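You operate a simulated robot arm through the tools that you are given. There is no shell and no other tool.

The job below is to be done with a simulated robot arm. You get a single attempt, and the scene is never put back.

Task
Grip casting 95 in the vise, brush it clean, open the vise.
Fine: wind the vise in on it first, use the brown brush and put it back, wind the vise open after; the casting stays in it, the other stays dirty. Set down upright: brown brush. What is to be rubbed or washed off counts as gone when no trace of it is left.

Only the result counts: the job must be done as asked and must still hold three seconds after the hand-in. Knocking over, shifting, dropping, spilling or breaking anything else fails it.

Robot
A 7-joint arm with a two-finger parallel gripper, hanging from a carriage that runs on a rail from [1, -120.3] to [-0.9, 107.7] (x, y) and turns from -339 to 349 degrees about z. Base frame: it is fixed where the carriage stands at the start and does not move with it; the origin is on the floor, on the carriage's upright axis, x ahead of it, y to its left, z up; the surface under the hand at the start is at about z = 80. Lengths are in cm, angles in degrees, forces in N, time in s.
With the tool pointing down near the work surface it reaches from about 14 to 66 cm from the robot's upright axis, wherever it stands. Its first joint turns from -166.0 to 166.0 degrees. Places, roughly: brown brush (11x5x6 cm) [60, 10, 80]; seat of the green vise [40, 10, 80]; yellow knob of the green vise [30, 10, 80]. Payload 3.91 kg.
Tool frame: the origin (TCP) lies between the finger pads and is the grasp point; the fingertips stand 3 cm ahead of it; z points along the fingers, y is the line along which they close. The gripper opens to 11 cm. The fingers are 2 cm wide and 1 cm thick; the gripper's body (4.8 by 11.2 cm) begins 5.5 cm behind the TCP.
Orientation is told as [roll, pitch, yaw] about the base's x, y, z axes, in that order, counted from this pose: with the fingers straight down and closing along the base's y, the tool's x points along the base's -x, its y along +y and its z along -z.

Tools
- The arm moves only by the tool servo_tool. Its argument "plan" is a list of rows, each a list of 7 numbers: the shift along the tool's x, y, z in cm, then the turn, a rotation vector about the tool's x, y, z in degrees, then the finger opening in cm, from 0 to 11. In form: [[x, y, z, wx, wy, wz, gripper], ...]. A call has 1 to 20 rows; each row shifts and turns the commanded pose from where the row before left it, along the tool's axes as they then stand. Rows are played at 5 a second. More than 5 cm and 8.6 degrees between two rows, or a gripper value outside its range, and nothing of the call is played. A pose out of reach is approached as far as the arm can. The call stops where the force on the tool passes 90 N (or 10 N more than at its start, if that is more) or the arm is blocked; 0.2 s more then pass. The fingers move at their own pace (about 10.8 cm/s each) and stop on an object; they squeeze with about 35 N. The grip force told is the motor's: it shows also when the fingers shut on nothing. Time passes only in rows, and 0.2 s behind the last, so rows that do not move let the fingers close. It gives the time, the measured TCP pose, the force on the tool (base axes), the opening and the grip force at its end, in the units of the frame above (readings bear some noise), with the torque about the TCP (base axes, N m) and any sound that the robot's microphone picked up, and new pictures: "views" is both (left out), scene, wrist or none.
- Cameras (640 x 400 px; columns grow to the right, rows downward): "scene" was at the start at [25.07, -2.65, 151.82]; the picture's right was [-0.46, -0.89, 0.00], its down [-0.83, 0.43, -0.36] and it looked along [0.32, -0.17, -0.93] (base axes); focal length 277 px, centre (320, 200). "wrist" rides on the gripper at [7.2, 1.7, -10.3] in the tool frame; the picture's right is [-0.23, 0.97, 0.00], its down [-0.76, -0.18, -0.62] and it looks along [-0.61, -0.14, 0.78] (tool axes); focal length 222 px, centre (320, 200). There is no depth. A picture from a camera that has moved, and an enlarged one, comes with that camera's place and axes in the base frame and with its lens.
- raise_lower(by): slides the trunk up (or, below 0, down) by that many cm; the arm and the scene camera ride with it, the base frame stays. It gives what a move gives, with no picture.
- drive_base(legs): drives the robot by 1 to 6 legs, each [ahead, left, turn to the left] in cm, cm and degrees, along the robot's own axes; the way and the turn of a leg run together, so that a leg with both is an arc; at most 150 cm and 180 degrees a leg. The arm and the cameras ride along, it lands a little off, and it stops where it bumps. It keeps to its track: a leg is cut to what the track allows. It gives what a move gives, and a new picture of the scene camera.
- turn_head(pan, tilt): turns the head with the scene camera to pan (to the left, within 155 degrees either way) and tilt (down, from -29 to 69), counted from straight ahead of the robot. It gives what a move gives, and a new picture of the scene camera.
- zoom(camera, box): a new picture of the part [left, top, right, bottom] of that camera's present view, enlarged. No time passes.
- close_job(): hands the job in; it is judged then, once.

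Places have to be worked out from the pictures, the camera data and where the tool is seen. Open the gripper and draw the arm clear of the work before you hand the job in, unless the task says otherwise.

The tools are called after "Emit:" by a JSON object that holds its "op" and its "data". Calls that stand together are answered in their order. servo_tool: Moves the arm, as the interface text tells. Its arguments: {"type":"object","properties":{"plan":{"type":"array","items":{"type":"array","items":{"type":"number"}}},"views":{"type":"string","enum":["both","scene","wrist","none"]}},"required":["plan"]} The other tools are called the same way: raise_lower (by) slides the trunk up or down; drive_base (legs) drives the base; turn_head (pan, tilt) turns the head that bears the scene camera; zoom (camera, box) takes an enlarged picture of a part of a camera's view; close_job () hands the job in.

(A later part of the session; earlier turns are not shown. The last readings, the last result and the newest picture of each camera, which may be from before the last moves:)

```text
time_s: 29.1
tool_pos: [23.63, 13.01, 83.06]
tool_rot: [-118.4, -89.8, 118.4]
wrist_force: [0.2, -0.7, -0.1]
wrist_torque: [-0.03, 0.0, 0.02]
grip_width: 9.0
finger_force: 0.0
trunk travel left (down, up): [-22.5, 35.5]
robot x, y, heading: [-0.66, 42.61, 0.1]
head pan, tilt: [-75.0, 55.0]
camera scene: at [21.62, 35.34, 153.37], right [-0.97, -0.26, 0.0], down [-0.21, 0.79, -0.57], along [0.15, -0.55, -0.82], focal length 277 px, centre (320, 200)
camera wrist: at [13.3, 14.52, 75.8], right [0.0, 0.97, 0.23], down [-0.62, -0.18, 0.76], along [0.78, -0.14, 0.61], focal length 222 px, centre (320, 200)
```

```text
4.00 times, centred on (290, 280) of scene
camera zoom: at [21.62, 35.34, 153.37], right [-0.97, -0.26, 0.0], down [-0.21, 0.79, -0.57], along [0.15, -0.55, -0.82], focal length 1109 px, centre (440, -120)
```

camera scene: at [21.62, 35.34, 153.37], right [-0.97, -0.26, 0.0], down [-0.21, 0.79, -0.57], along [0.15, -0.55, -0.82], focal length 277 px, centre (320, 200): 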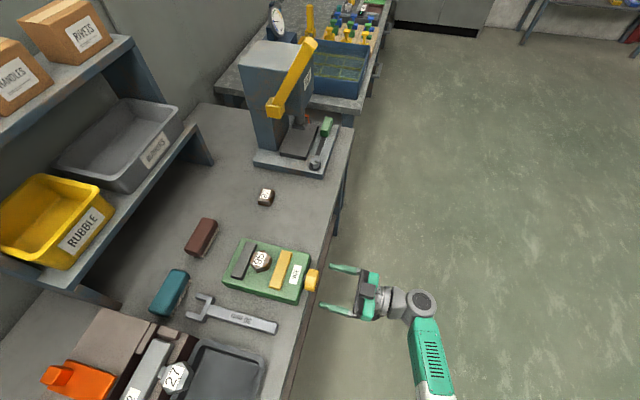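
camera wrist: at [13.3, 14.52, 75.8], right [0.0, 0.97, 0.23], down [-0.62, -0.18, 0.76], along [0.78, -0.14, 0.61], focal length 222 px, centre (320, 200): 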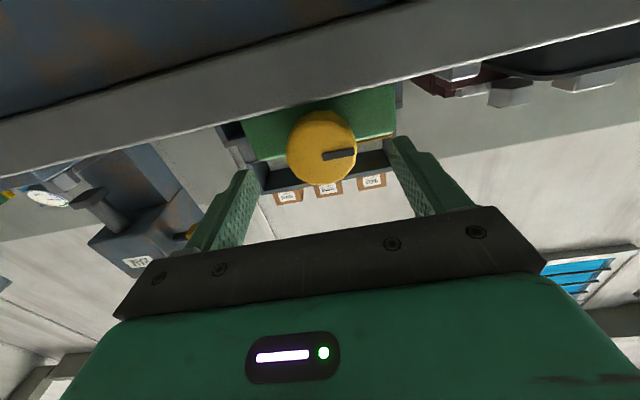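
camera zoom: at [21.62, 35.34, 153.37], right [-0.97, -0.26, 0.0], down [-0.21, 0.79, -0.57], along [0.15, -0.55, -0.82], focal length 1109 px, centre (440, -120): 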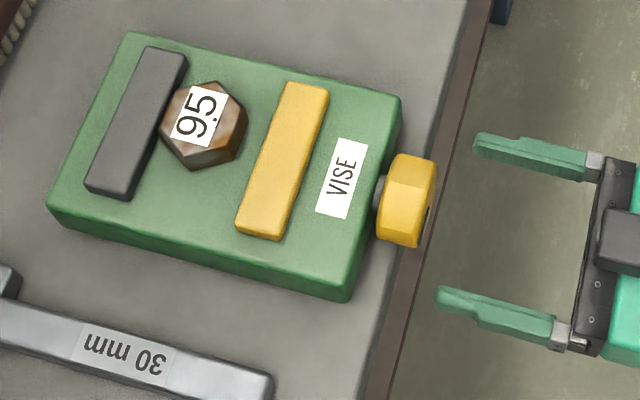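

Refining with the mark at the knob's middle: centre about y=12.9, z=83.45. I raise 0.4 cm, move in so the fingertips reach about x=29.5 (short of the bench edge), and close on the knob.

Emit:
{"op": "servo_tool", "data": {"plan": [[-0.4, 0.1, 0, 0, 0, 0, 9], [0, 0, 1.5, 0, 0, 0, 9], [0, 0, 1.35, 0, 0, 0, 9], [0, 0, 0, 0, 0, 0, 6], [0, 0, 0, 0, 0, 0, 4], [0, 0, 0, 0, 0, 0, 4], [0, 0, 0, 0, 0, 0, 4]], "views": "both"}}

Emit:
{"op": "zoom", "data": {"camera": "scene", "box": [220, 230, 360, 330]}}

Emit:
{"op": "zoom", "data": {"camera": "wrist", "box": [200, 60, 440, 220]}}

```text
time_s: 30.7
tool_pos: [26.52, 12.97, 83.42]
tool_rot: [-97.6, -89.8, 97.7]
wrist_force: [3.0, -10.0, -5.1]
wrist_torque: [0.0, 0.33, -0.38]
grip_width: 5.55
finger_force: 45.4
trunk travel left (down, up): [-22.5, 35.5]
robot x, y, heading: [-0.12, 42.3, 0.2]
head pan, tilt: [-75.0, 55.0]
camera scene: at [21.64, 35.24, 153.38], right [-0.97, -0.26, 0.0], down [-0.21, 0.79, -0.57], along [0.15, -0.55, -0.82], focal length 277 px, centre (320, 200)
camera wrist: at [16.22, 14.51, 76.29], right [0.0, 0.97, 0.22], down [-0.62, -0.18, 0.76], along [0.78, -0.14, 0.61], focal length 222 px, centre (320, 200)
```

scene: 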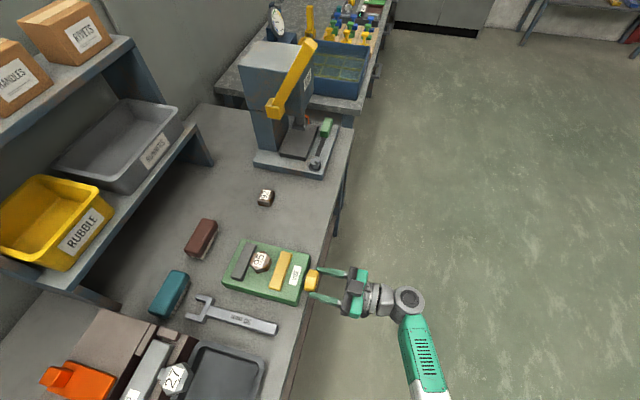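
wrist: 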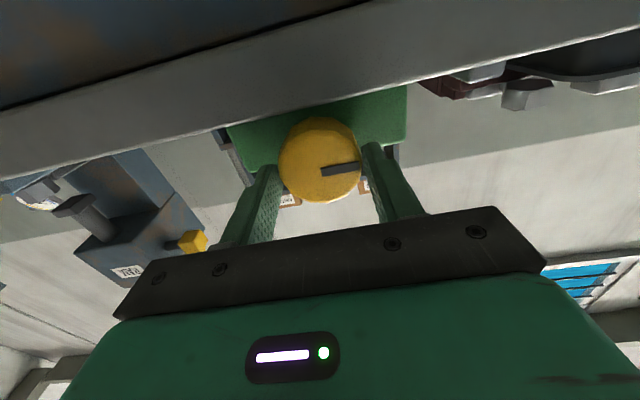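

```text
4.00 times, centred on (290, 280) of scene
camera zoom: at [21.64, 35.24, 153.38], right [-0.97, -0.26, 0.0], down [-0.21, 0.79, -0.57], along [0.15, -0.55, -0.82], focal length 1109 px, centre (440, -120)
```

zoom: 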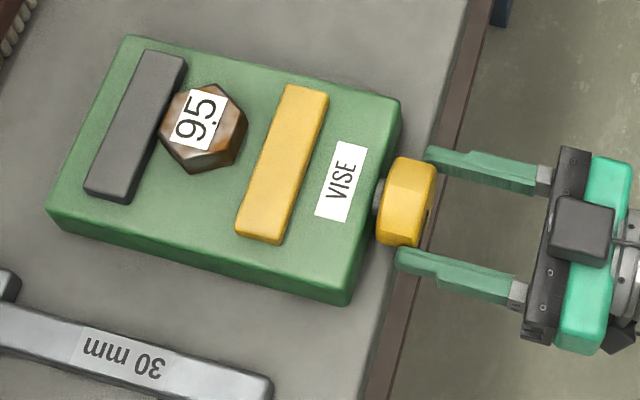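

```text
2.50 times, centred on (320, 140) of wrist
camera zoom: at [16.22, 14.51, 76.29], right [0.0, 0.97, 0.22], down [-0.62, -0.18, 0.76], along [0.78, -0.14, 0.61], focal length 555 px, centre (320, 350)
```

zoom: 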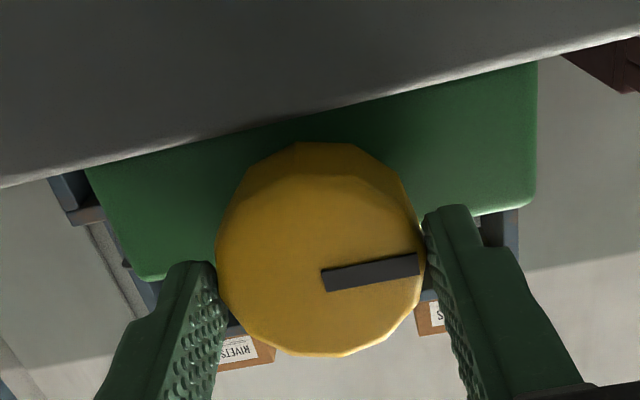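

The knob is gripped (5.55 cm, 45 N). I trim 0.1 cm toward -y and turn clockwise (as faced) by about 48° to see what the jaw does.

Emit:
{"op": "servo_tool", "data": {"plan": [[0, -0.1, 0, 0, 0, 0, 4], [0, 0, 0, 0, 0, 8, 4], [0, 0, 0, 0, 0, 8, 4], [0, 0, 0, 0, 0, 8, 4], [0, 0, 0, 0, 0, 8, 4], [0, 0, 0, 0, 0, 8, 4], [0, 0, 0, 0, 0, 8, 4], [0, 0, 0, 0, 0, 0, 4]], "views": "both"}}

Emit:
{"op": "zoom", "data": {"camera": "scene", "box": [220, 230, 360, 330]}}

Emit:
{"op": "zoom", "data": {"camera": "wrist", "box": [200, 60, 440, 220]}}

```text
time_s: 32.5
tool_pos: [26.57, 12.96, 83.39]
tool_rot: [89.9, -42.1, -89.8]
wrist_force: [1.3, -12.2, -10.4]
wrist_torque: [0.07, 0.51, 0.56]
grip_width: 5.56
finger_force: 45.5
trunk travel left (down, up): [-22.5, 35.5]
robot x, y, heading: [-0.05, 42.23, 0.2]
head pan, tilt: [-75.0, 55.0]
camera scene: at [21.61, 35.22, 153.36], right [-0.97, -0.26, 0.0], down [-0.21, 0.79, -0.57], along [0.15, -0.55, -0.82], focal length 277 px, centre (320, 200)
camera wrist: at [16.2, 19.35, 79.96], right [0.0, 0.48, 0.88], down [-0.62, -0.69, 0.38], along [0.78, -0.54, 0.3], focal length 222 px, centre (320, 200)
```

scene: 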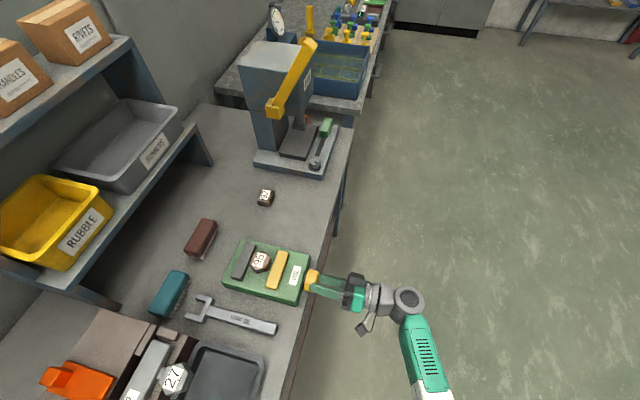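
wrist: 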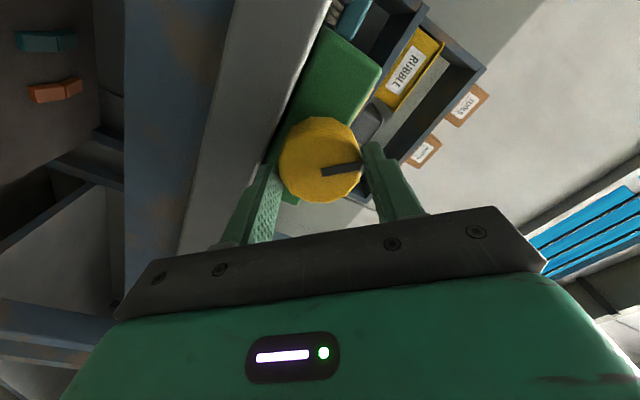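

```text
4.00 times, centred on (290, 280) of scene
camera zoom: at [21.61, 35.22, 153.36], right [-0.97, -0.26, 0.0], down [-0.21, 0.79, -0.57], along [0.15, -0.55, -0.82], focal length 1109 px, centre (440, -120)
```

zoom: 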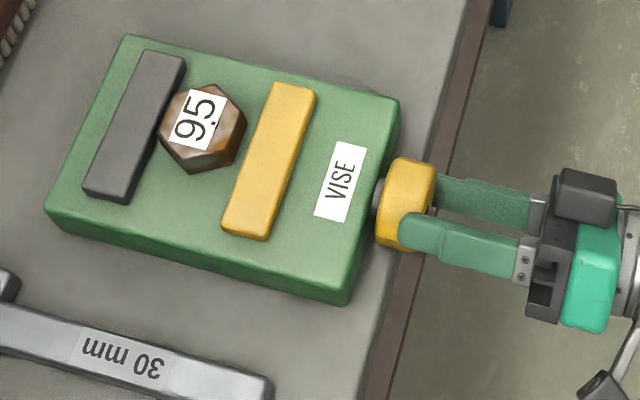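

```text
2.50 times, centred on (320, 140) of wrist
camera zoom: at [16.2, 19.35, 79.96], right [0.0, 0.48, 0.88], down [-0.62, -0.69, 0.38], along [0.78, -0.54, 0.3], focal length 555 px, centre (320, 350)
```

zoom: 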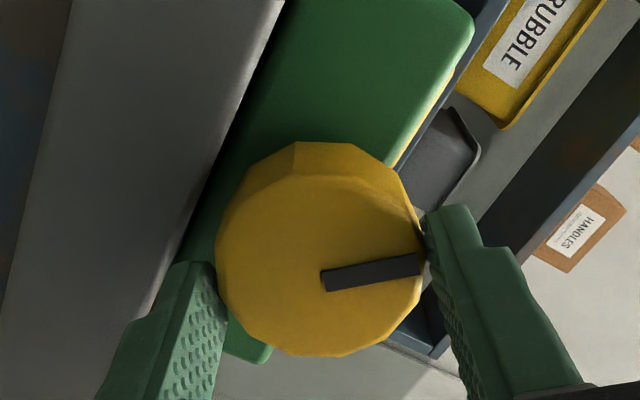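

The jaw moved in about 1 cm for 48°, so clockwise closes it; about 100° more should grip. I continue by 40°.

Emit:
{"op": "servo_tool", "data": {"plan": [[0, 0, 0, 0, 0, 8, 4], [0, 0, 0, 0, 0, 8, 4], [0, 0, 0, 0, 0, 8, 4], [0, 0, 0, 0, 0, 8, 4], [0, 0, 0, 0, 0, 8, 4], [0, 0, 0, 0, 0, 0, 4]], "views": "both"}}

Emit:
{"op": "zoom", "data": {"camera": "scene", "box": [220, 230, 360, 330]}}

```text
time_s: 33.9
tool_pos: [26.51, 12.94, 83.48]
tool_rot: [90.1, -2.1, -89.8]
wrist_force: [4.6, -8.7, -17.8]
wrist_torque: [0.07, 0.34, 0.09]
grip_width: 5.57
finger_force: 45.4
trunk travel left (down, up): [-22.5, 35.5]
robot x, y, heading: [-0.27, 42.69, 0.4]
head pan, tilt: [-75.0, 55.0]
camera scene: at [21.63, 35.28, 153.36], right [-0.97, -0.26, 0.0], down [-0.21, 0.79, -0.57], along [0.15, -0.55, -0.82], focal length 277 px, centre (320, 200)
camera wrist: at [16.19, 20.14, 84.99], right [0.0, -0.19, 0.98], down [-0.62, -0.77, -0.15], along [0.78, -0.61, -0.12], focal length 222 px, centre (320, 200)
```

scene: 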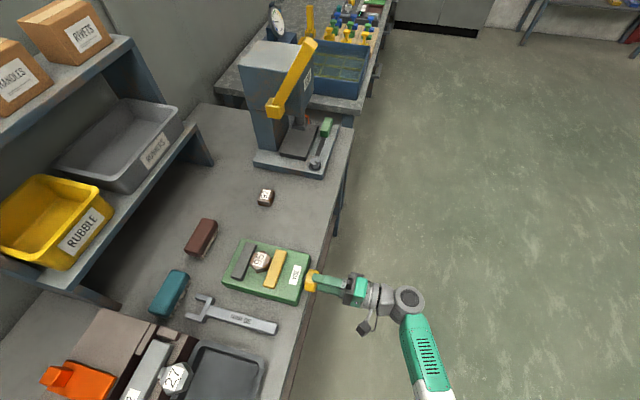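
wrist: 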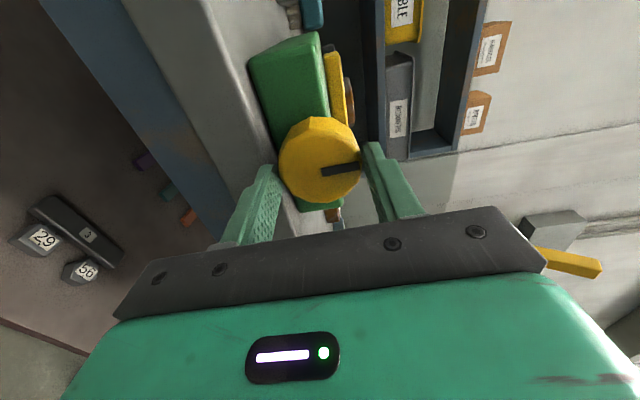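

```text
4.00 times, centred on (290, 280) of scene
camera zoom: at [21.63, 35.28, 153.36], right [-0.97, -0.26, 0.0], down [-0.21, 0.79, -0.57], along [0.15, -0.55, -0.82], focal length 1109 px, centre (440, -120)
```

zoom: 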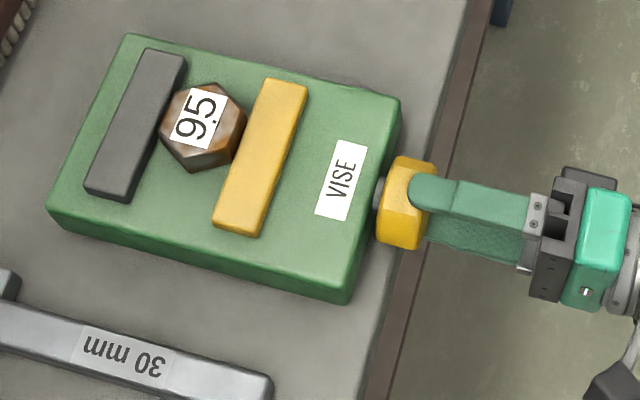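

The jaw is now just about touching the casting. I trim the small misalignment (force -18 N in z) and keep turning another 40°.

Emit:
{"op": "servo_tool", "data": {"plan": [[-0.1, -0.15, 0, 0, 0, 0, 4], [0, 0, 0, 0, 0, 8, 4], [0, 0, 0, 0, 0, 8, 4], [0, 0, 0, 0, 0, 8, 4], [0, 0, 0, 0, 0, 8, 4], [0, 0, 0, 0, 0, 8, 4], [0, 0, 0, 0, 0, 0, 4]], "views": "both"}}

Emit:
{"op": "zoom", "data": {"camera": "scene", "box": [220, 230, 360, 330]}}

```text
time_s: 35.5
tool_pos: [26.49, 12.93, 83.52]
tool_rot: [90.3, 37.8, -89.6]
wrist_force: [-7.7, 2.2, 31.0]
wrist_torque: [0.04, -0.33, -0.44]
grip_width: 5.55
finger_force: 44.5
trunk travel left (down, up): [-22.5, 35.5]
robot x, y, heading: [-0.27, 42.5, 0.1]
head pan, tilt: [-75.0, 55.0]
camera scene: at [21.6, 35.28, 153.4], right [-0.97, -0.26, 0.0], down [-0.21, 0.79, -0.57], along [0.15, -0.55, -0.82], focal length 277 px, centre (320, 200)
camera wrist: at [16.17, 17.51, 89.29], right [0.0, -0.78, 0.63], down [-0.62, -0.49, -0.61], along [0.79, -0.39, -0.48], focal length 222 px, centre (320, 200)
```

scene: 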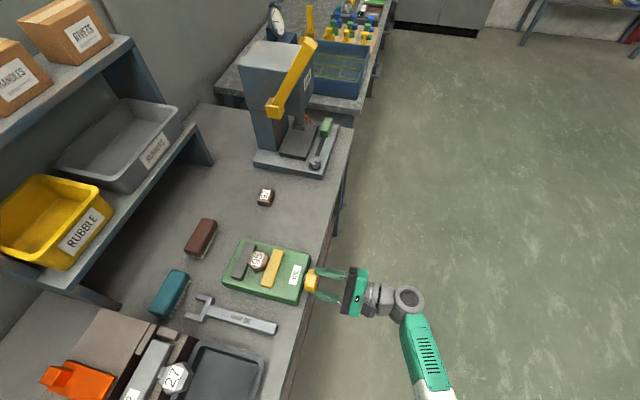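
wrist: 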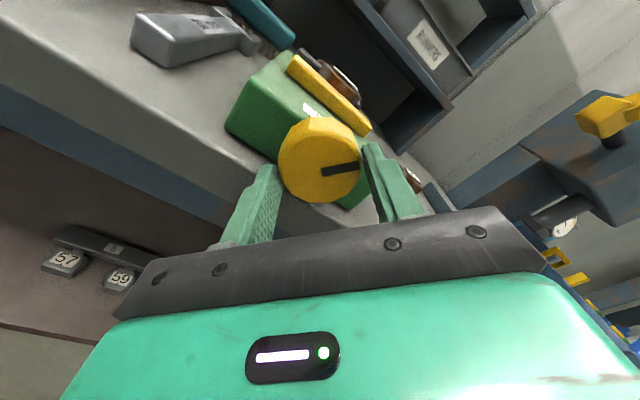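

```text
4.00 times, centred on (290, 280) of scene
camera zoom: at [21.6, 35.28, 153.4], right [-0.97, -0.26, 0.0], down [-0.21, 0.79, -0.57], along [0.15, -0.55, -0.82], focal length 1109 px, centre (440, -120)
```

zoom: 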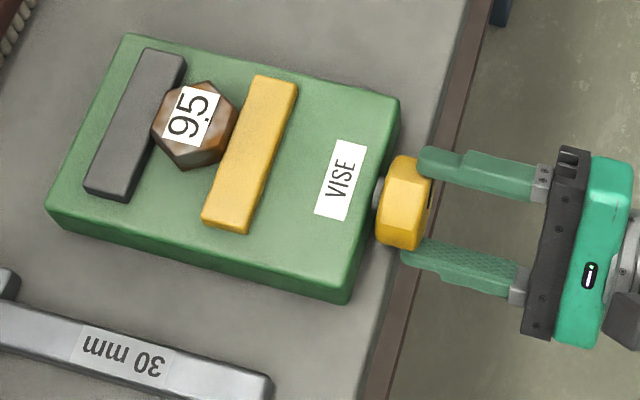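

The jaw is now pushing the casting toward the grey jaw (moved ~0.5 cm). I trim back up 0.12 cm (force +31 N in z) and turn another 24°.

Emit:
{"op": "servo_tool", "data": {"plan": [[0.08, 0.1, 0, 0, 0, 0, 4], [0, 0, 0, 0, 0, 8, 4], [0, 0, 0, 0, 0, 8, 4], [0, 0, 0, 0, 0, 8, 4], [0, 0, 0, 0, 0, 0, 4]], "views": "both"}}

Emit:
{"op": "zoom", "data": {"camera": "scene", "box": [220, 230, 360, 330]}}

```text
time_s: 36.7
tool_pos: [26.54, 12.9, 83.17]
tool_rot: [89.4, 61.9, -90.3]
wrist_force: [1.9, -9.2, -9.6]
wrist_torque: [-1.3, 0.85, -0.27]
grip_width: 5.39
finger_force: 44.8
trunk travel left (down, up): [-22.5, 35.5]
robot x, y, heading: [-0.36, 42.31, 0.4]
head pan, tilt: [-75.0, 55.0]
camera scene: at [21.61, 35.25, 153.33], right [-0.97, -0.26, 0.0], down [-0.21, 0.79, -0.57], along [0.15, -0.55, -0.82], focal length 277 px, centre (320, 200)
camera wrist: at [16.27, 14.63, 90.57], right [0.0, -0.97, 0.26], down [-0.63, -0.2, -0.75], along [0.78, -0.16, -0.61], focal length 222 px, centre (320, 200)
```

scene: 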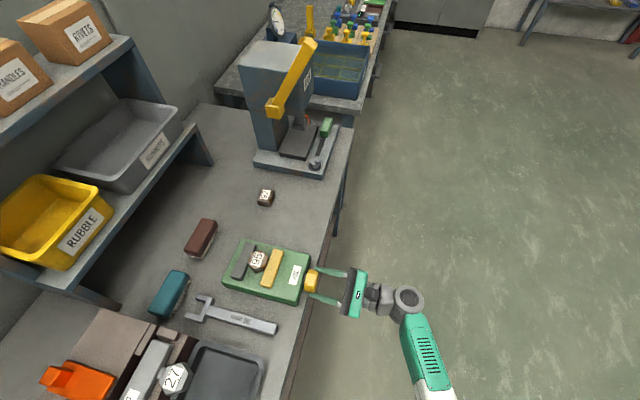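
wrist: 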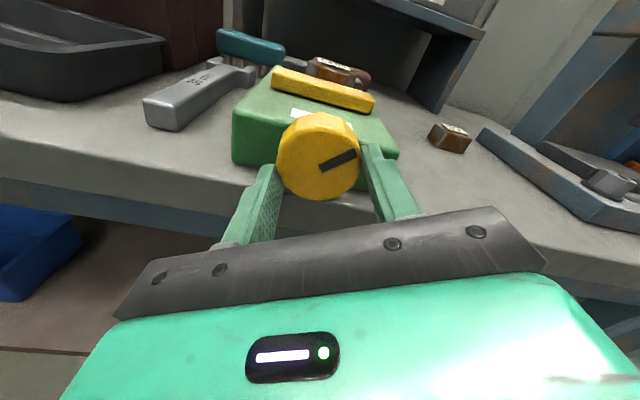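

```text
4.00 times, centred on (290, 280) of scene
camera zoom: at [21.61, 35.25, 153.33], right [-0.97, -0.26, 0.0], down [-0.21, 0.79, -0.57], along [0.15, -0.55, -0.82], focal length 1109 px, centre (440, -120)
```

zoom: 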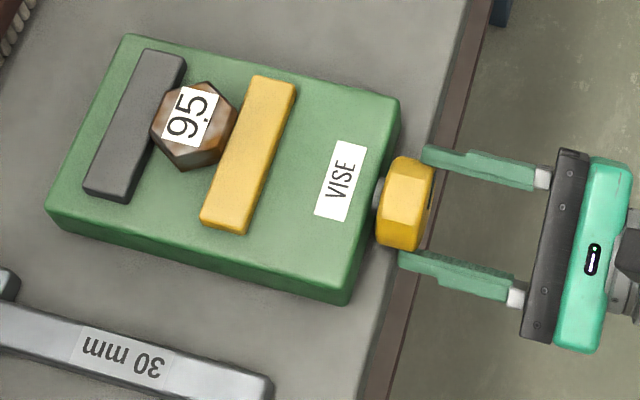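

The torque rose to -1.3 N m and the fingers started to slip: the casting is clamped between the jaws. I open the fingers and back away along -x.

Emit:
{"op": "servo_tool", "data": {"plan": [[0, 0, 0, 0, 0, 0, 8], [0, 0, 0, 0, 0, 0, 8], [0, 0, -2, 0, 0, 0, 8], [0, 0, -3, 0, 0, 0, 8], [0, 0, -2, 0, 0, 0, 8], [0, 0, 0, 0, 0, 0, 8]], "views": "both"}}

Emit:
{"op": "zoom", "data": {"camera": "scene", "box": [220, 230, 330, 310]}}

Emit:
{"op": "zoom", "data": {"camera": "wrist", "box": [200, 20, 440, 200]}}

```text
time_s: 38.1
tool_pos: [19.58, 13.05, 83.23]
tool_rot: [90.0, 61.9, -89.7]
wrist_force: [0.1, 0.2, -0.3]
wrist_torque: [0.01, -0.01, -0.04]
grip_width: 8.0
finger_force: 0.0
trunk travel left (down, up): [-22.5, 35.5]
robot x, y, heading: [-0.52, 42.37, -0.1]
head pan, tilt: [-75.0, 55.0]
camera scene: at [21.61, 35.34, 153.36], right [-0.97, -0.26, 0.0], down [-0.21, 0.79, -0.57], along [0.15, -0.55, -0.82], focal length 277 px, centre (320, 200)
camera wrist: at [9.26, 14.88, 90.57], right [0.0, -0.97, 0.26], down [-0.62, -0.2, -0.76], along [0.78, -0.16, -0.6], focal length 222 px, centre (320, 200)
```

scene: 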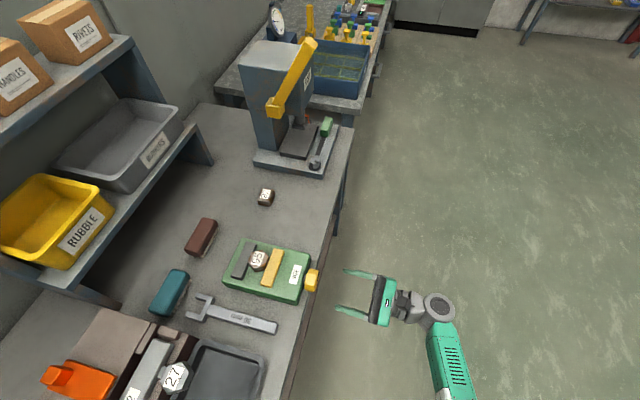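
wrist: 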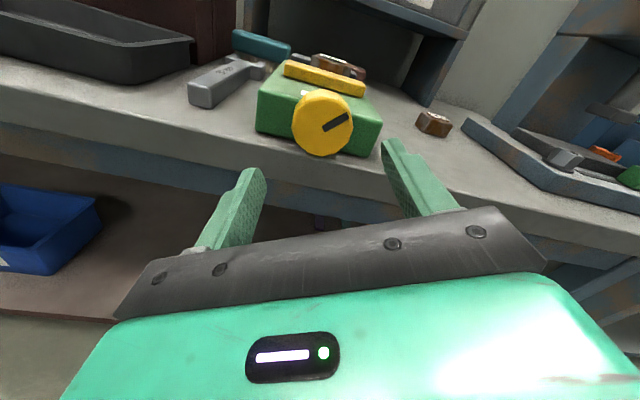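

```text
5.00 times, centred on (275, 270) of scene
camera zoom: at [21.61, 35.34, 153.36], right [-0.97, -0.26, 0.0], down [-0.21, 0.79, -0.57], along [0.15, -0.55, -0.82], focal length 1386 px, centre (545, -150)
```

zoom: 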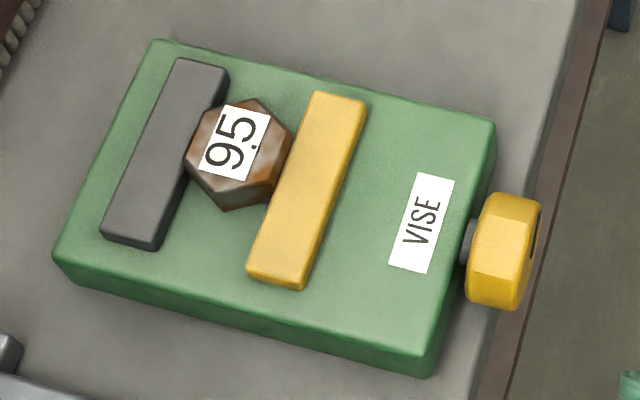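

```text
2.22 times, centred on (320, 110) of wrist
camera zoom: at [9.26, 14.88, 90.57], right [0.0, -0.97, 0.26], down [-0.62, -0.2, -0.76], along [0.78, -0.16, -0.6], focal length 494 px, centre (320, 400)
```

zoom: 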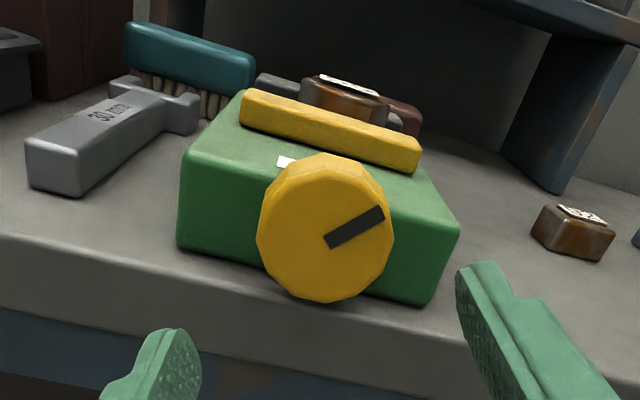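

The vise holds, mark turned about 140°. Now I unwind the hand's roll back to 0 in free space before going for the brush.

Emit:
{"op": "servo_tool", "data": {"plan": [[0, 0, 0, 0, 0, -8, 8], [0, 0, 0, 0, 0, -8, 8], [0, 0, 0, 0, 0, -8, 8], [0, 0, 0, 0, 0, -8, 8], [0, 0, 0, 0, 0, -8, 8], [0, 0, 0, 0, 0, -8, 8], [0, 0, 0, 0, 0, -8, 8], [0, 0, 0, 0, 0, -8, 8], [0, 0, 0, 0, 0, -8, 8], [0, 0, 0, 0, 0, -8, 8], [0, 0, 0, 0, 0, -8, 8], [0, 0, 0, 0, 0, -8, 8], [0, 0, 0, 0, 0, -8, 8], [0, 0, 0, 0, 0, -8, 8], [0, 0, 0, 0, 0, -8, 8], [0, 0, 0, 0, 0, -8, 8], [0, 0, 0, 0, 0, -8, 8], [0, 0, 0, 0, 0, -8, 8], [0, 0, 0, 0, 0, -8, 8]], "views": "none"}}

Emit:
{"op": "servo_tool", "data": {"plan": [[-4.4, 0, 1.0, 0, 0, 0, 8], [-4.4, 0, 1.0, 0, 0, 0, 8], [-4.4, 0, 1.0, 0, 0, 0, 8], [-4.4, 0, 1.0, 0, 0, 0, 8], [-4.4, 0, 1.0, 0, 0, 0, 8], [0, 0, 0, 0, 8.2, 0, 8], [0, 0, 0, 0, 8.2, 0, 8], [0, 0, 0, 0, 8.2, 0, 8], [0, 0, 0, 0, 8.2, 0, 8], [0, 0, 0, 0, 8.2, 0, 8], [0, 0, 0, 0, 8.2, 0, 8], [0, 0, 0, 0, 8.2, 0, 8], [0, 0, 0, 0, 8.2, 0, 8], [0, 0, 0, 0, 8.2, 0, 8], [0, 0, 0, 0, 8.2, 0, 8], [0, 0, 0, 0, 8.0, 0, 8], [0, 0, 0, 0, 0, 0, 8]], "views": "both"}}

```text
time_s: 42.1
tool_pos: [19.63, 13.05, 83.54]
tool_rot: [-98.5, -89.8, 98.6]
wrist_force: [0.2, -0.2, -0.1]
wrist_torque: [0.03, 0.0, 0.02]
grip_width: 8.01
finger_force: 0.1
trunk travel left (down, up): [-22.5, 35.5]
robot x, y, heading: [-0.31, 42.06, 0.0]
head pan, tilt: [-75.0, 55.0]
```

```text
time_s: 45.7
tool_pos: [25.42, 12.52, 106.89]
tool_rot: [-1.2, -7.8, 0.5]
wrist_force: [0.4, -0.6, 0.4]
wrist_torque: [0.0, 0.01, 0.0]
grip_width: 7.99
finger_force: 0.2
out of reach, approached as far as the arm can: row 11, 12
trunk travel left (down, up): [-22.5, 35.5]
robot x, y, heading: [-0.38, 42.17, 0.2]
head pan, tilt: [-75.0, 55.0]
camera scene: at [21.62, 35.34, 153.37], right [-0.97, -0.26, 0.0], down [-0.21, 0.79, -0.57], along [0.15, -0.55, -0.82], focal length 277 px, centre (320, 200)
camera wrist: at [16.86, 14.26, 116.23], right [0.22, 0.98, 0.01], down [0.67, -0.16, 0.73], along [0.71, -0.15, -0.69], focal length 222 px, centre (320, 200)
```

scene: 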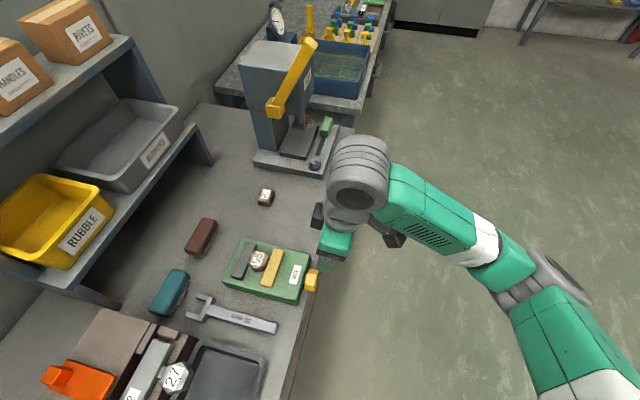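
wrist: 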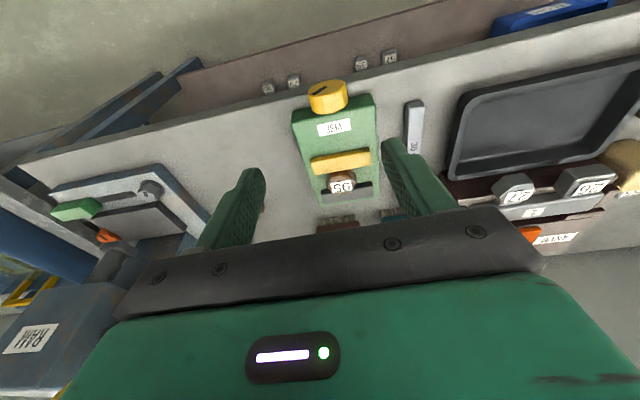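

The tool ended about 8° short of vertical because two rows were out of reach; I correct that. Then I drive the carriage back toward y≈6.

Emit:
{"op": "servo_tool", "data": {"plan": [[0, 0, 0, -1.2, 7.8, 0.5, 8], [0, 0, 0, 0, 0, 0, 8]], "views": "none"}}

Emit:
{"op": "drive_base", "data": {"legs": [[0, -36, 0]]}}

```text
time_s: 46.3
tool_pos: [25.56, 12.55, 106.96]
tool_rot: [-0.2, -0.1, -0.1]
wrist_force: [0.0, 0.0, 0.1]
wrist_torque: [-0.01, 0.07, 0.01]
grip_width: 8.0
finger_force: 0.1
trunk travel left (down, up): [-22.5, 35.5]
robot x, y, heading: [-0.24, 42.33, 0.4]
head pan, tilt: [-75.0, 55.0]
```

```text
time_s: 48.6
tool_pos: [26.22, -23.0, 106.92]
tool_rot: [0.0, 0.0, 0.7]
wrist_force: [-0.9, 0.5, -0.9]
wrist_torque: [0.01, 0.02, -0.02]
grip_width: 8.01
finger_force: 0.1
trunk travel left (down, up): [-22.5, 35.5]
robot x, y, heading: [-0.27, 6.49, 1.1]
head pan, tilt: [-75.0, 55.0]
camera scene: at [22.01, -0.14, 153.37], right [-0.96, -0.27, 0.0], down [-0.22, 0.79, -0.57], along [0.16, -0.55, -0.82], focal length 277 px, centre (320, 200)
```

scene: 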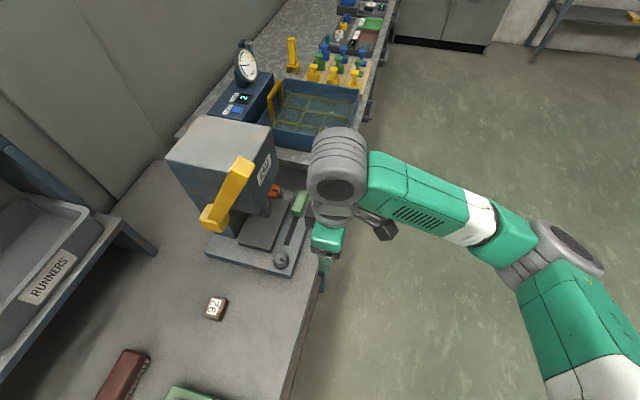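

The carriage is at y≈6.5. I turn the head toward the vise/brush area and swing the hand to y≈8.8 while turning yaw to about -89° so the fingers will close across the brush's width (along x).

Emit:
{"op": "turn_head", "data": {"pan": 0, "tilt": 60}}

Emit:
{"op": "servo_tool", "data": {"plan": [[-0.8, 4.54, 0, 0, 0, 0, 8], [-0.8, 4.54, 0, 0, 0, 0, 8], [-0.8, 4.54, 0, 0, 0, 0, 8], [-0.8, 4.54, 0, 0, 0, 0, 8], [-0.8, 4.54, 0, 0, 0, 0, 8], [-0.8, 4.54, 0, 0, 0, 0, 8], [-0.8, 4.54, 0, 0, 0, 0, 8], [0, 0, 0, 0, 0, 8.14, 8], [0, 0, 0, 0, 0, 8.14, 8], [0, 0, 0, 0, 0, 8.14, 8], [0, 0, 0, 0, 0, 8.14, 8], [0, 0, 0, 0, 0, 8.14, 8], [0, 0, 0, 0, 0, 8.14, 8], [0, 0, 0, 0, 0, 8.14, 8], [0, 0, 0, 0, 0, 8.14, 8], [0, 0, 0, 0, 0, 8.14, 8], [0, 0, 0, 0, 0, 8.14, 8], [0, 0, 0, 0, 0, 8.14, 8], [0, 0, 0, 0, 0, 0, 8]], "views": "both"}}

```text
time_s: 50.1
tool_pos: [26.2, -23.18, 106.98]
tool_rot: [-0.1, -0.1, 0.7]
wrist_force: [-0.5, -0.5, 0.8]
wrist_torque: [0.02, -0.01, 0.01]
grip_width: 7.99
finger_force: 0.0
trunk travel left (down, up): [-22.5, 35.5]
robot x, y, heading: [0.16, 6.73, 1.2]
head pan, tilt: [0.0, 60.0]
camera scene: at [26.71, 6.9, 152.76], right [0.01, -1.0, 0.0], down [-0.87, -0.01, -0.5], along [0.5, 0.01, -0.87], focal length 277 px, centre (320, 200)
```

scene: 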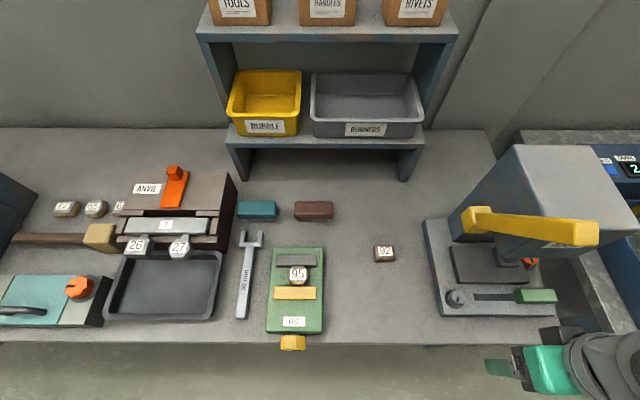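

```text
time_s: 54.1
tool_pos: [31.31, 8.96, 106.94]
tool_rot: [0.0, -0.1, -88.8]
wrist_force: [-0.5, -0.2, 0.9]
wrist_torque: [-0.02, -0.04, -0.05]
grip_width: 8.01
finger_force: 0.1
trunk travel left (down, up): [-22.5, 35.5]
robot x, y, heading: [0.09, 6.85, 1.0]
head pan, tilt: [0.0, 60.0]
camera scene: at [26.7, 6.9, 152.76], right [0.01, -1.0, 0.0], down [-0.87, -0.01, -0.5], along [0.5, 0.01, -0.87], focal length 277 px, centre (320, 200)
camera wrist: at [32.86, 16.18, 117.38], right [0.98, -0.21, 0.0], down [-0.16, -0.76, 0.62], along [-0.13, -0.61, -0.78], focal length 222 px, centre (320, 200)
```

scene: 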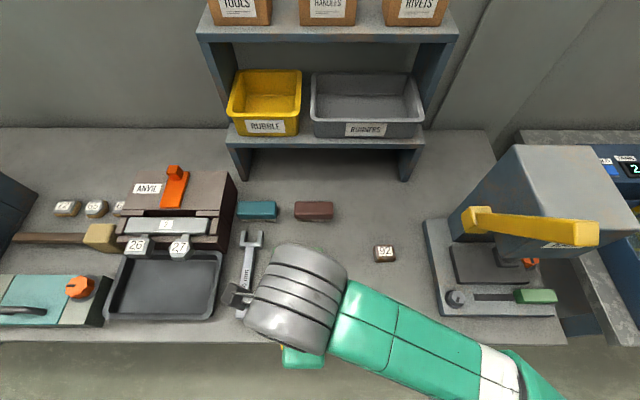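
wrist: 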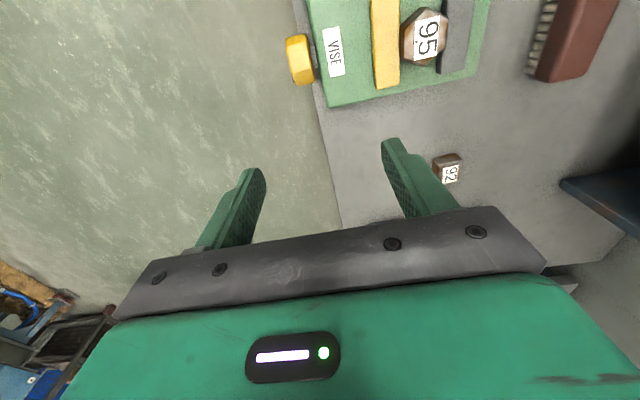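

Good overview. I zoom on the brown brush from the head camera to refine its pose.

Emit:
{"op": "zoom", "data": {"camera": "scene", "box": [280, 180, 350, 240]}}

Emit:
{"op": "zoom", "data": {"camera": "wrist", "box": [380, 0, 640, 120]}}

```text
6.67 times, centred on (315, 210) of scene
camera zoom: at [26.7, 6.9, 152.76], right [0.01, -1.0, 0.0], down [-0.87, -0.01, -0.5], along [0.5, 0.01, -0.87], focal length 1848 px, centre (353, 133)
```

zoom: 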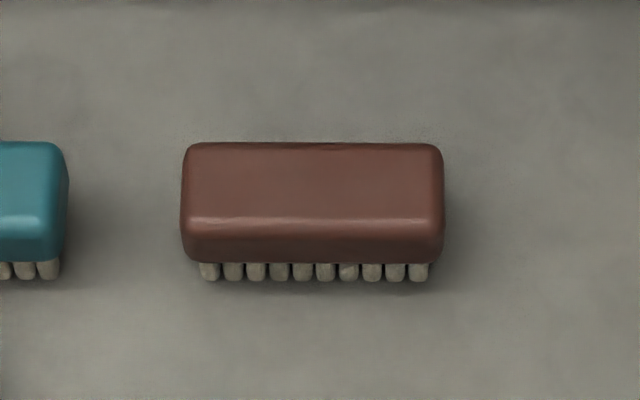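

```text
2.46 times, centred on (510, 60) of wrist
camera zoom: at [32.86, 16.18, 117.38], right [0.98, -0.21, 0.0], down [-0.16, -0.76, 0.62], along [-0.13, -0.61, -0.78], focal length 547 px, centre (-148, 545)
```

zoom: 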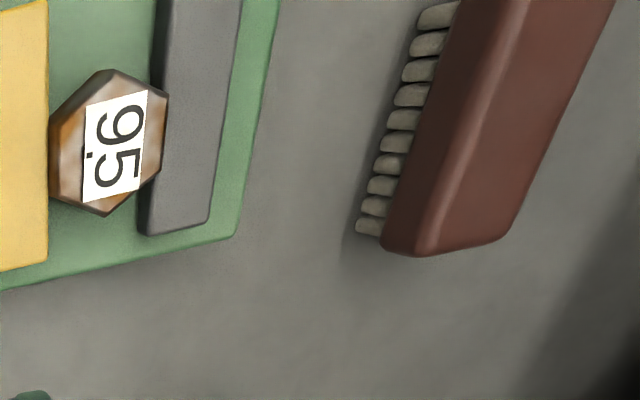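

The brush handle centre is about [62.8, 9.0], top ≈86. I move over it, coming down to z≈97.

Emit:
{"op": "servo_tool", "data": {"plan": [[-0.09, 4.5, 0, 0, 0, 0, 8], [-0.09, 4.5, 1, 0, 0, 0, 8], [-0.09, 4.5, 1.5, 0, 0, 0, 8], [-0.09, 4.5, 1.5, 0, 0, 0, 8], [-0.09, 4.5, 2, 0, 0, 0, 8], [-0.09, 4.5, 2, 0, 0, 0, 8], [-0.09, 4.5, 2, 0, 0, 0, 8], [0, 0, 0, 0, 0, 0, 8]], "views": "both"}}

Emit:
{"op": "zoom", "data": {"camera": "wrist", "box": [200, 40, 440, 230]}}

```text
time_s: 55.9
tool_pos: [62.55, 9.08, 97.13]
tool_rot: [0.1, -0.1, -88.8]
wrist_force: [1.0, 0.3, 0.1]
wrist_torque: [0.01, 0.0, 0.05]
grip_width: 8.0
finger_force: 0.1
trunk travel left (down, up): [-22.5, 35.5]
robot x, y, heading: [-0.29, 6.6, 1.0]
head pan, tilt: [0.0, 60.0]
camera scene: at [26.72, 6.91, 152.76], right [0.01, -1.0, 0.0], down [-0.87, -0.01, -0.5], along [0.5, 0.01, -0.87], focal length 277 px, centre (320, 200)
camera wrist: at [64.05, 16.2, 107.53], right [0.98, -0.21, 0.0], down [-0.16, -0.76, 0.62], along [-0.13, -0.61, -0.78], focal length 222 px, centre (320, 200)
```

scene: 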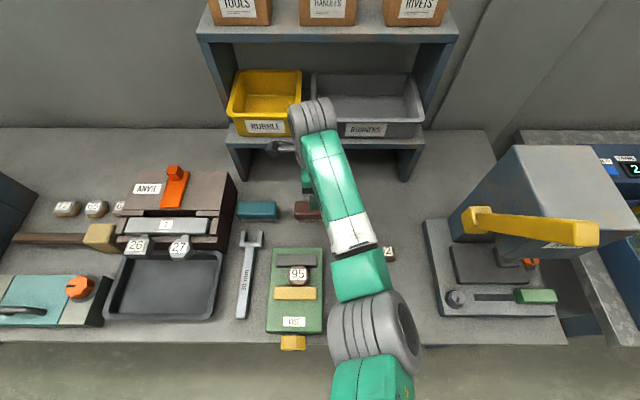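
wrist: 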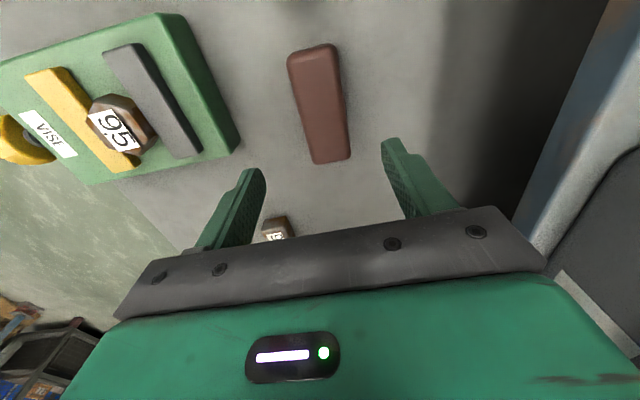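

```text
2.11 times, centred on (320, 135) of wrist
camera zoom: at [64.05, 16.2, 107.53], right [0.98, -0.21, 0.0], down [-0.16, -0.76, 0.62], along [-0.13, -0.61, -0.78], focal length 468 px, centre (320, 337)
```

zoom: 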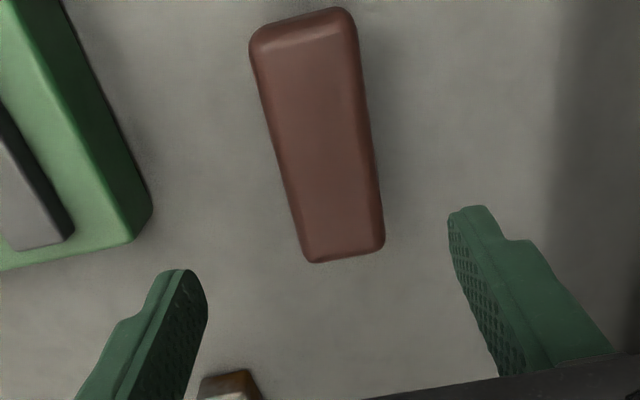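

The brush is 0.4 cm further +x than the tool axis. I shift, descend to z≈84.8 and close on the handle.

Emit:
{"op": "servo_tool", "data": {"plan": [[0, 0.4, 2, 0, 0, 0, 8], [0, 0, 3, 0, 0, 0, 8], [0, 0, 3, 0, 0, 0, 8], [0, 0, 2.5, 0, 0, 0, 8], [0, 0, 1.7, 0, 0, 0, 8], [0, 0, 0, 0, 0, 0, 8]], "views": "wrist"}}

Emit:
{"op": "zoom", "data": {"camera": "wrist", "box": [200, 40, 440, 230]}}

```text
time_s: 57.3
tool_pos: [63.34, 8.94, 84.86]
tool_rot: [0.2, 0.0, -88.8]
wrist_force: [0.2, -0.5, 0.2]
wrist_torque: [0.01, -0.02, -0.02]
grip_width: 7.98
finger_force: 0.0
trunk travel left (down, up): [-22.5, 35.5]
robot x, y, heading: [-0.17, 6.62, 1.1]
head pan, tilt: [0.0, 60.0]
camera wrist: at [64.77, 16.13, 95.24], right [0.98, -0.21, 0.0], down [-0.16, -0.76, 0.62], along [-0.13, -0.61, -0.78], focal length 222 px, centre (320, 200)
```

wrist: 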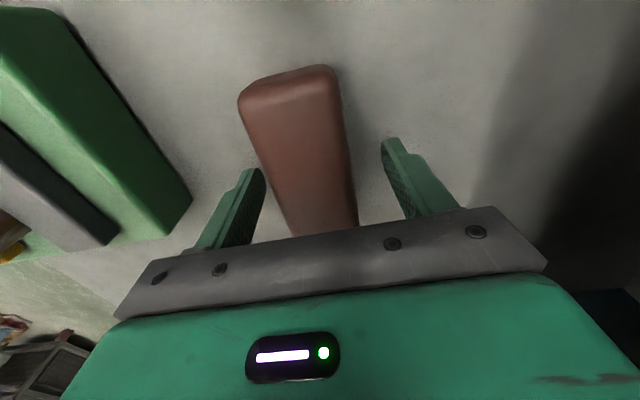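

```text
2.11 times, centred on (320, 135) of wrist
camera zoom: at [64.77, 16.13, 95.24], right [0.98, -0.21, 0.0], down [-0.16, -0.76, 0.62], along [-0.13, -0.61, -0.78], focal length 468 px, centre (320, 337)
```

zoom: 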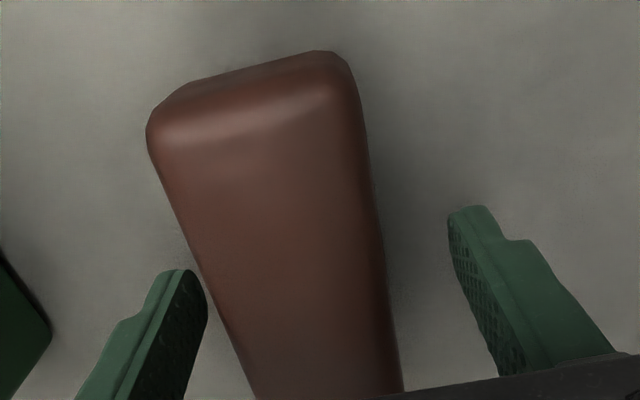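

The tool is 0.2 cm too far +x; I correct and close on the handle.

Emit:
{"op": "servo_tool", "data": {"plan": [[0, -0.2, 0, 0, 0, 0, 8], [0, 0, 0, 0, 0, 0, 5.5], [0, 0, 0, 0, 0, 0, 3], [0, 0, 0, 0, 0, 0, 3], [0, 0, 0, 0, 0, 0, 3]], "views": "wrist"}}

```text
time_s: 58.5
tool_pos: [63.14, 8.85, 85.02]
tool_rot: [0.1, -0.1, -88.8]
wrist_force: [-0.2, 0.0, -0.4]
wrist_torque: [-0.01, -0.01, -0.03]
grip_width: 4.58
finger_force: 34.7
trunk travel left (down, up): [-22.5, 35.5]
robot x, y, heading: [0.01, 6.76, 1.0]
head pan, tilt: [0.0, 60.0]
camera wrist: at [64.54, 16.12, 95.28], right [0.98, -0.21, 0.0], down [-0.16, -0.76, 0.62], along [-0.13, -0.61, -0.78], focal length 222 px, centre (320, 200)
```

wrist: 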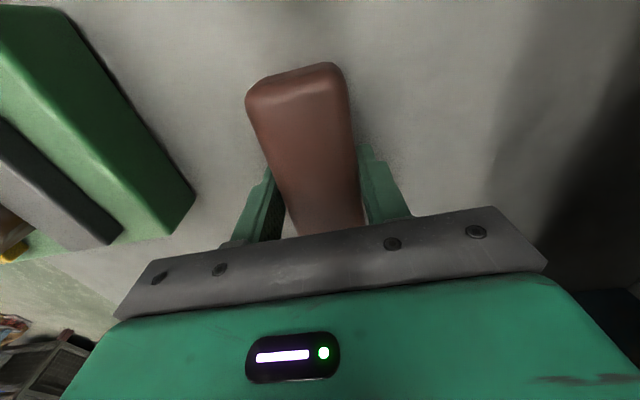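

The brush is held (4.58 cm). I lift it 12 cm and check.

Emit:
{"op": "servo_tool", "data": {"plan": [[0, 0, -2, 0, 0, 0, 3], [0, 0, -5, 0, 0, 0, 3], [0, 0, -5, 0, 0, 0, 3], [0, 0, 0, 0, 0, 0, 3]], "views": "both"}}

Emit:
{"op": "zoom", "data": {"camera": "scene", "box": [250, 160, 390, 350]}}

```text
time_s: 59.5
tool_pos: [62.91, 8.72, 97.11]
tool_rot: [0.1, -0.1, -88.8]
wrist_force: [-0.2, 0.0, -2.1]
wrist_torque: [-0.01, 0.0, 0.01]
grip_width: 4.55
finger_force: 35.4
trunk travel left (down, up): [-22.5, 35.5]
robot x, y, heading: [-0.01, 6.72, 0.7]
head pan, tilt: [0.0, 60.0]
camera scene: at [26.71, 6.9, 152.76], right [0.01, -1.0, 0.0], down [-0.87, -0.01, -0.5], along [0.5, 0.01, -0.87], focal length 277 px, centre (320, 200)
camera wrist: at [64.47, 15.93, 107.43], right [0.98, -0.21, 0.0], down [-0.16, -0.76, 0.62], along [-0.13, -0.61, -0.78], focal length 222 px, centre (320, 200)
```

scene: 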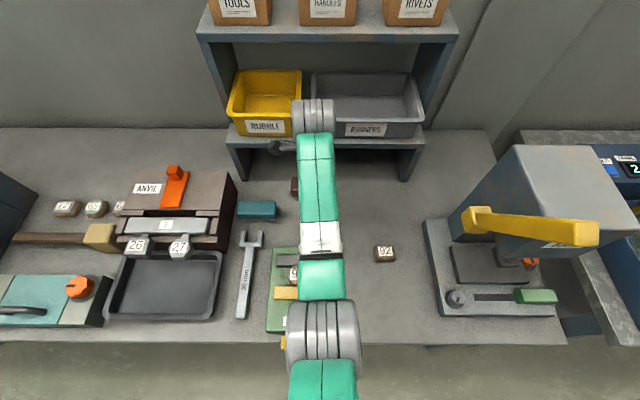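
wrist: 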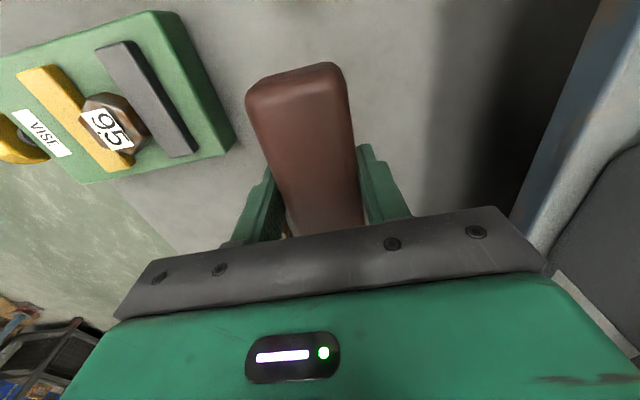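

```text
2.11 times, centred on (320, 255) of scene
camera zoom: at [26.71, 6.9, 152.76], right [0.01, -1.0, 0.0], down [-0.87, -0.01, -0.5], along [0.5, 0.01, -0.87], focal length 584 px, centre (320, 84)
```

zoom: 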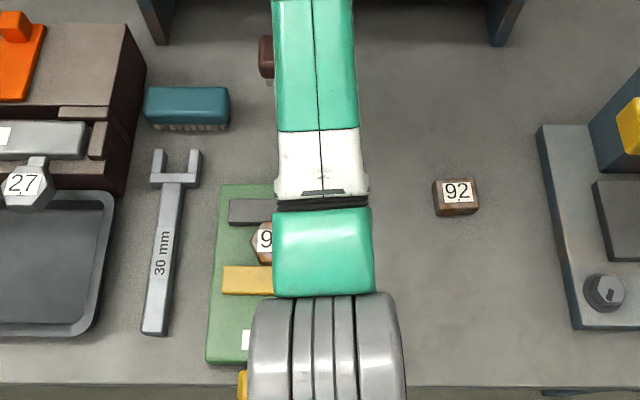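

Brush lifted cleanly. I carry it above the clamped casting at about [44, 12.5] at z≈97 and then lower to just above contact.

Emit:
{"op": "servo_tool", "data": {"plan": [[0.81, -3.78, 0, 0, 0, 0, 3], [0.81, -3.78, 0, 0, 0, 0, 3], [0.81, -3.78, 0, 0, 0, 0, 3], [0.81, -3.78, 0, 0, 0, 0, 3], [0.81, -3.78, 0, 0, 0, 0, 3], [0, 0, 2, 0, 0, 0, 3], [0, 0, 1, 0, 0, 0, 3], [0, 0, 0, 0, 0, 0, 3]], "views": "both"}}

```text
time_s: 61.3
tool_pos: [59.31, 9.8, 93.71]
tool_rot: [0.0, -0.1, -88.8]
wrist_force: [-0.2, -0.1, -1.1]
wrist_torque: [-0.01, 0.01, 0.02]
grip_width: 4.6
finger_force: 35.1
out of reach, approached as far as the arm can: row 2, 3, 4, 5
trunk travel left (down, up): [-22.5, 35.5]
robot x, y, heading: [0.05, 6.88, 0.9]
head pan, tilt: [0.0, 60.0]
camera scene: at [26.7, 6.9, 152.76], right [0.01, -1.0, 0.0], down [-0.87, -0.01, -0.5], along [0.5, 0.01, -0.87], focal length 277 px, centre (320, 200)
camera wrist: at [60.84, 16.93, 104.17], right [0.98, -0.21, 0.0], down [-0.16, -0.76, 0.62], along [-0.13, -0.61, -0.78], focal length 222 px, centre (320, 200)
```

scene: 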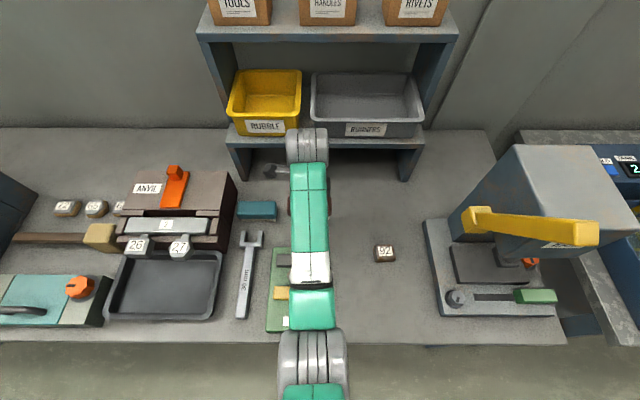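
wrist: 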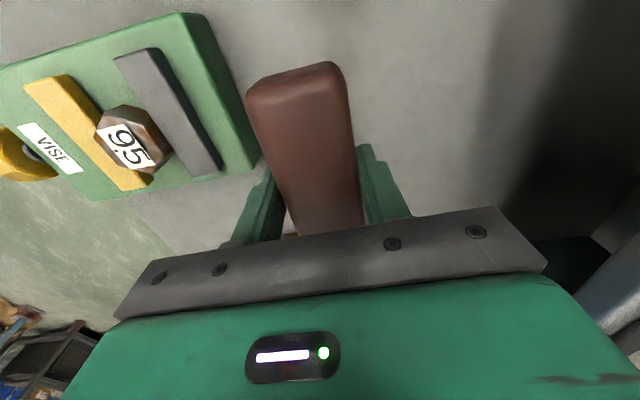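

Moving inward was blocked by the arm's configuration (rows 2–5 out of reach). I raise the tool to z≈106 and try again to move toward -x in small steps.

Emit:
{"op": "servo_tool", "data": {"plan": [[0, 0, -4, 0, 0, 0, 3], [0, 0, -4, 0, 0, 0, 3], [0, 0, -4, 0, 0, 0, 3], [0.3, -2, 0, 0, 0, 0, 3], [0.3, -2, 0, 0, 0, 0, 3], [0, 0, 0, 0, 0, 0, 3]], "views": "scene"}}

```text
time_s: 62.7
tool_pos: [55.42, 10.12, 105.98]
tool_rot: [0.2, -0.1, -88.8]
wrist_force: [0.2, 0.4, -1.1]
wrist_torque: [0.01, -0.04, 0.02]
grip_width: 4.59
finger_force: 34.9
trunk travel left (down, up): [-22.5, 35.5]
robot x, y, heading: [-0.11, 6.9, 1.1]
head pan, tilt: [0.0, 60.0]
camera scene: at [26.69, 6.9, 152.75], right [0.01, -1.0, 0.0], down [-0.87, -0.01, -0.5], along [0.5, 0.01, -0.87], focal length 277 px, centre (320, 200)
```

scene: 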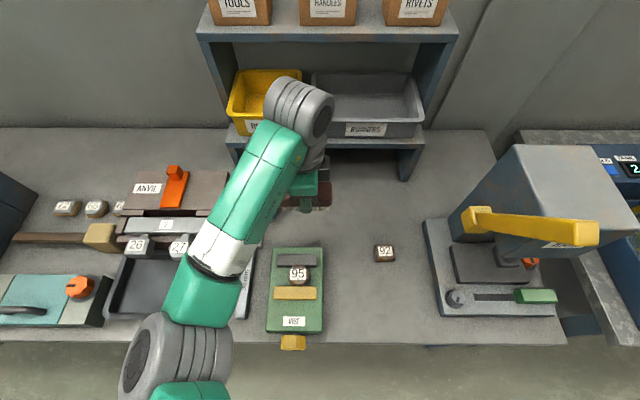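

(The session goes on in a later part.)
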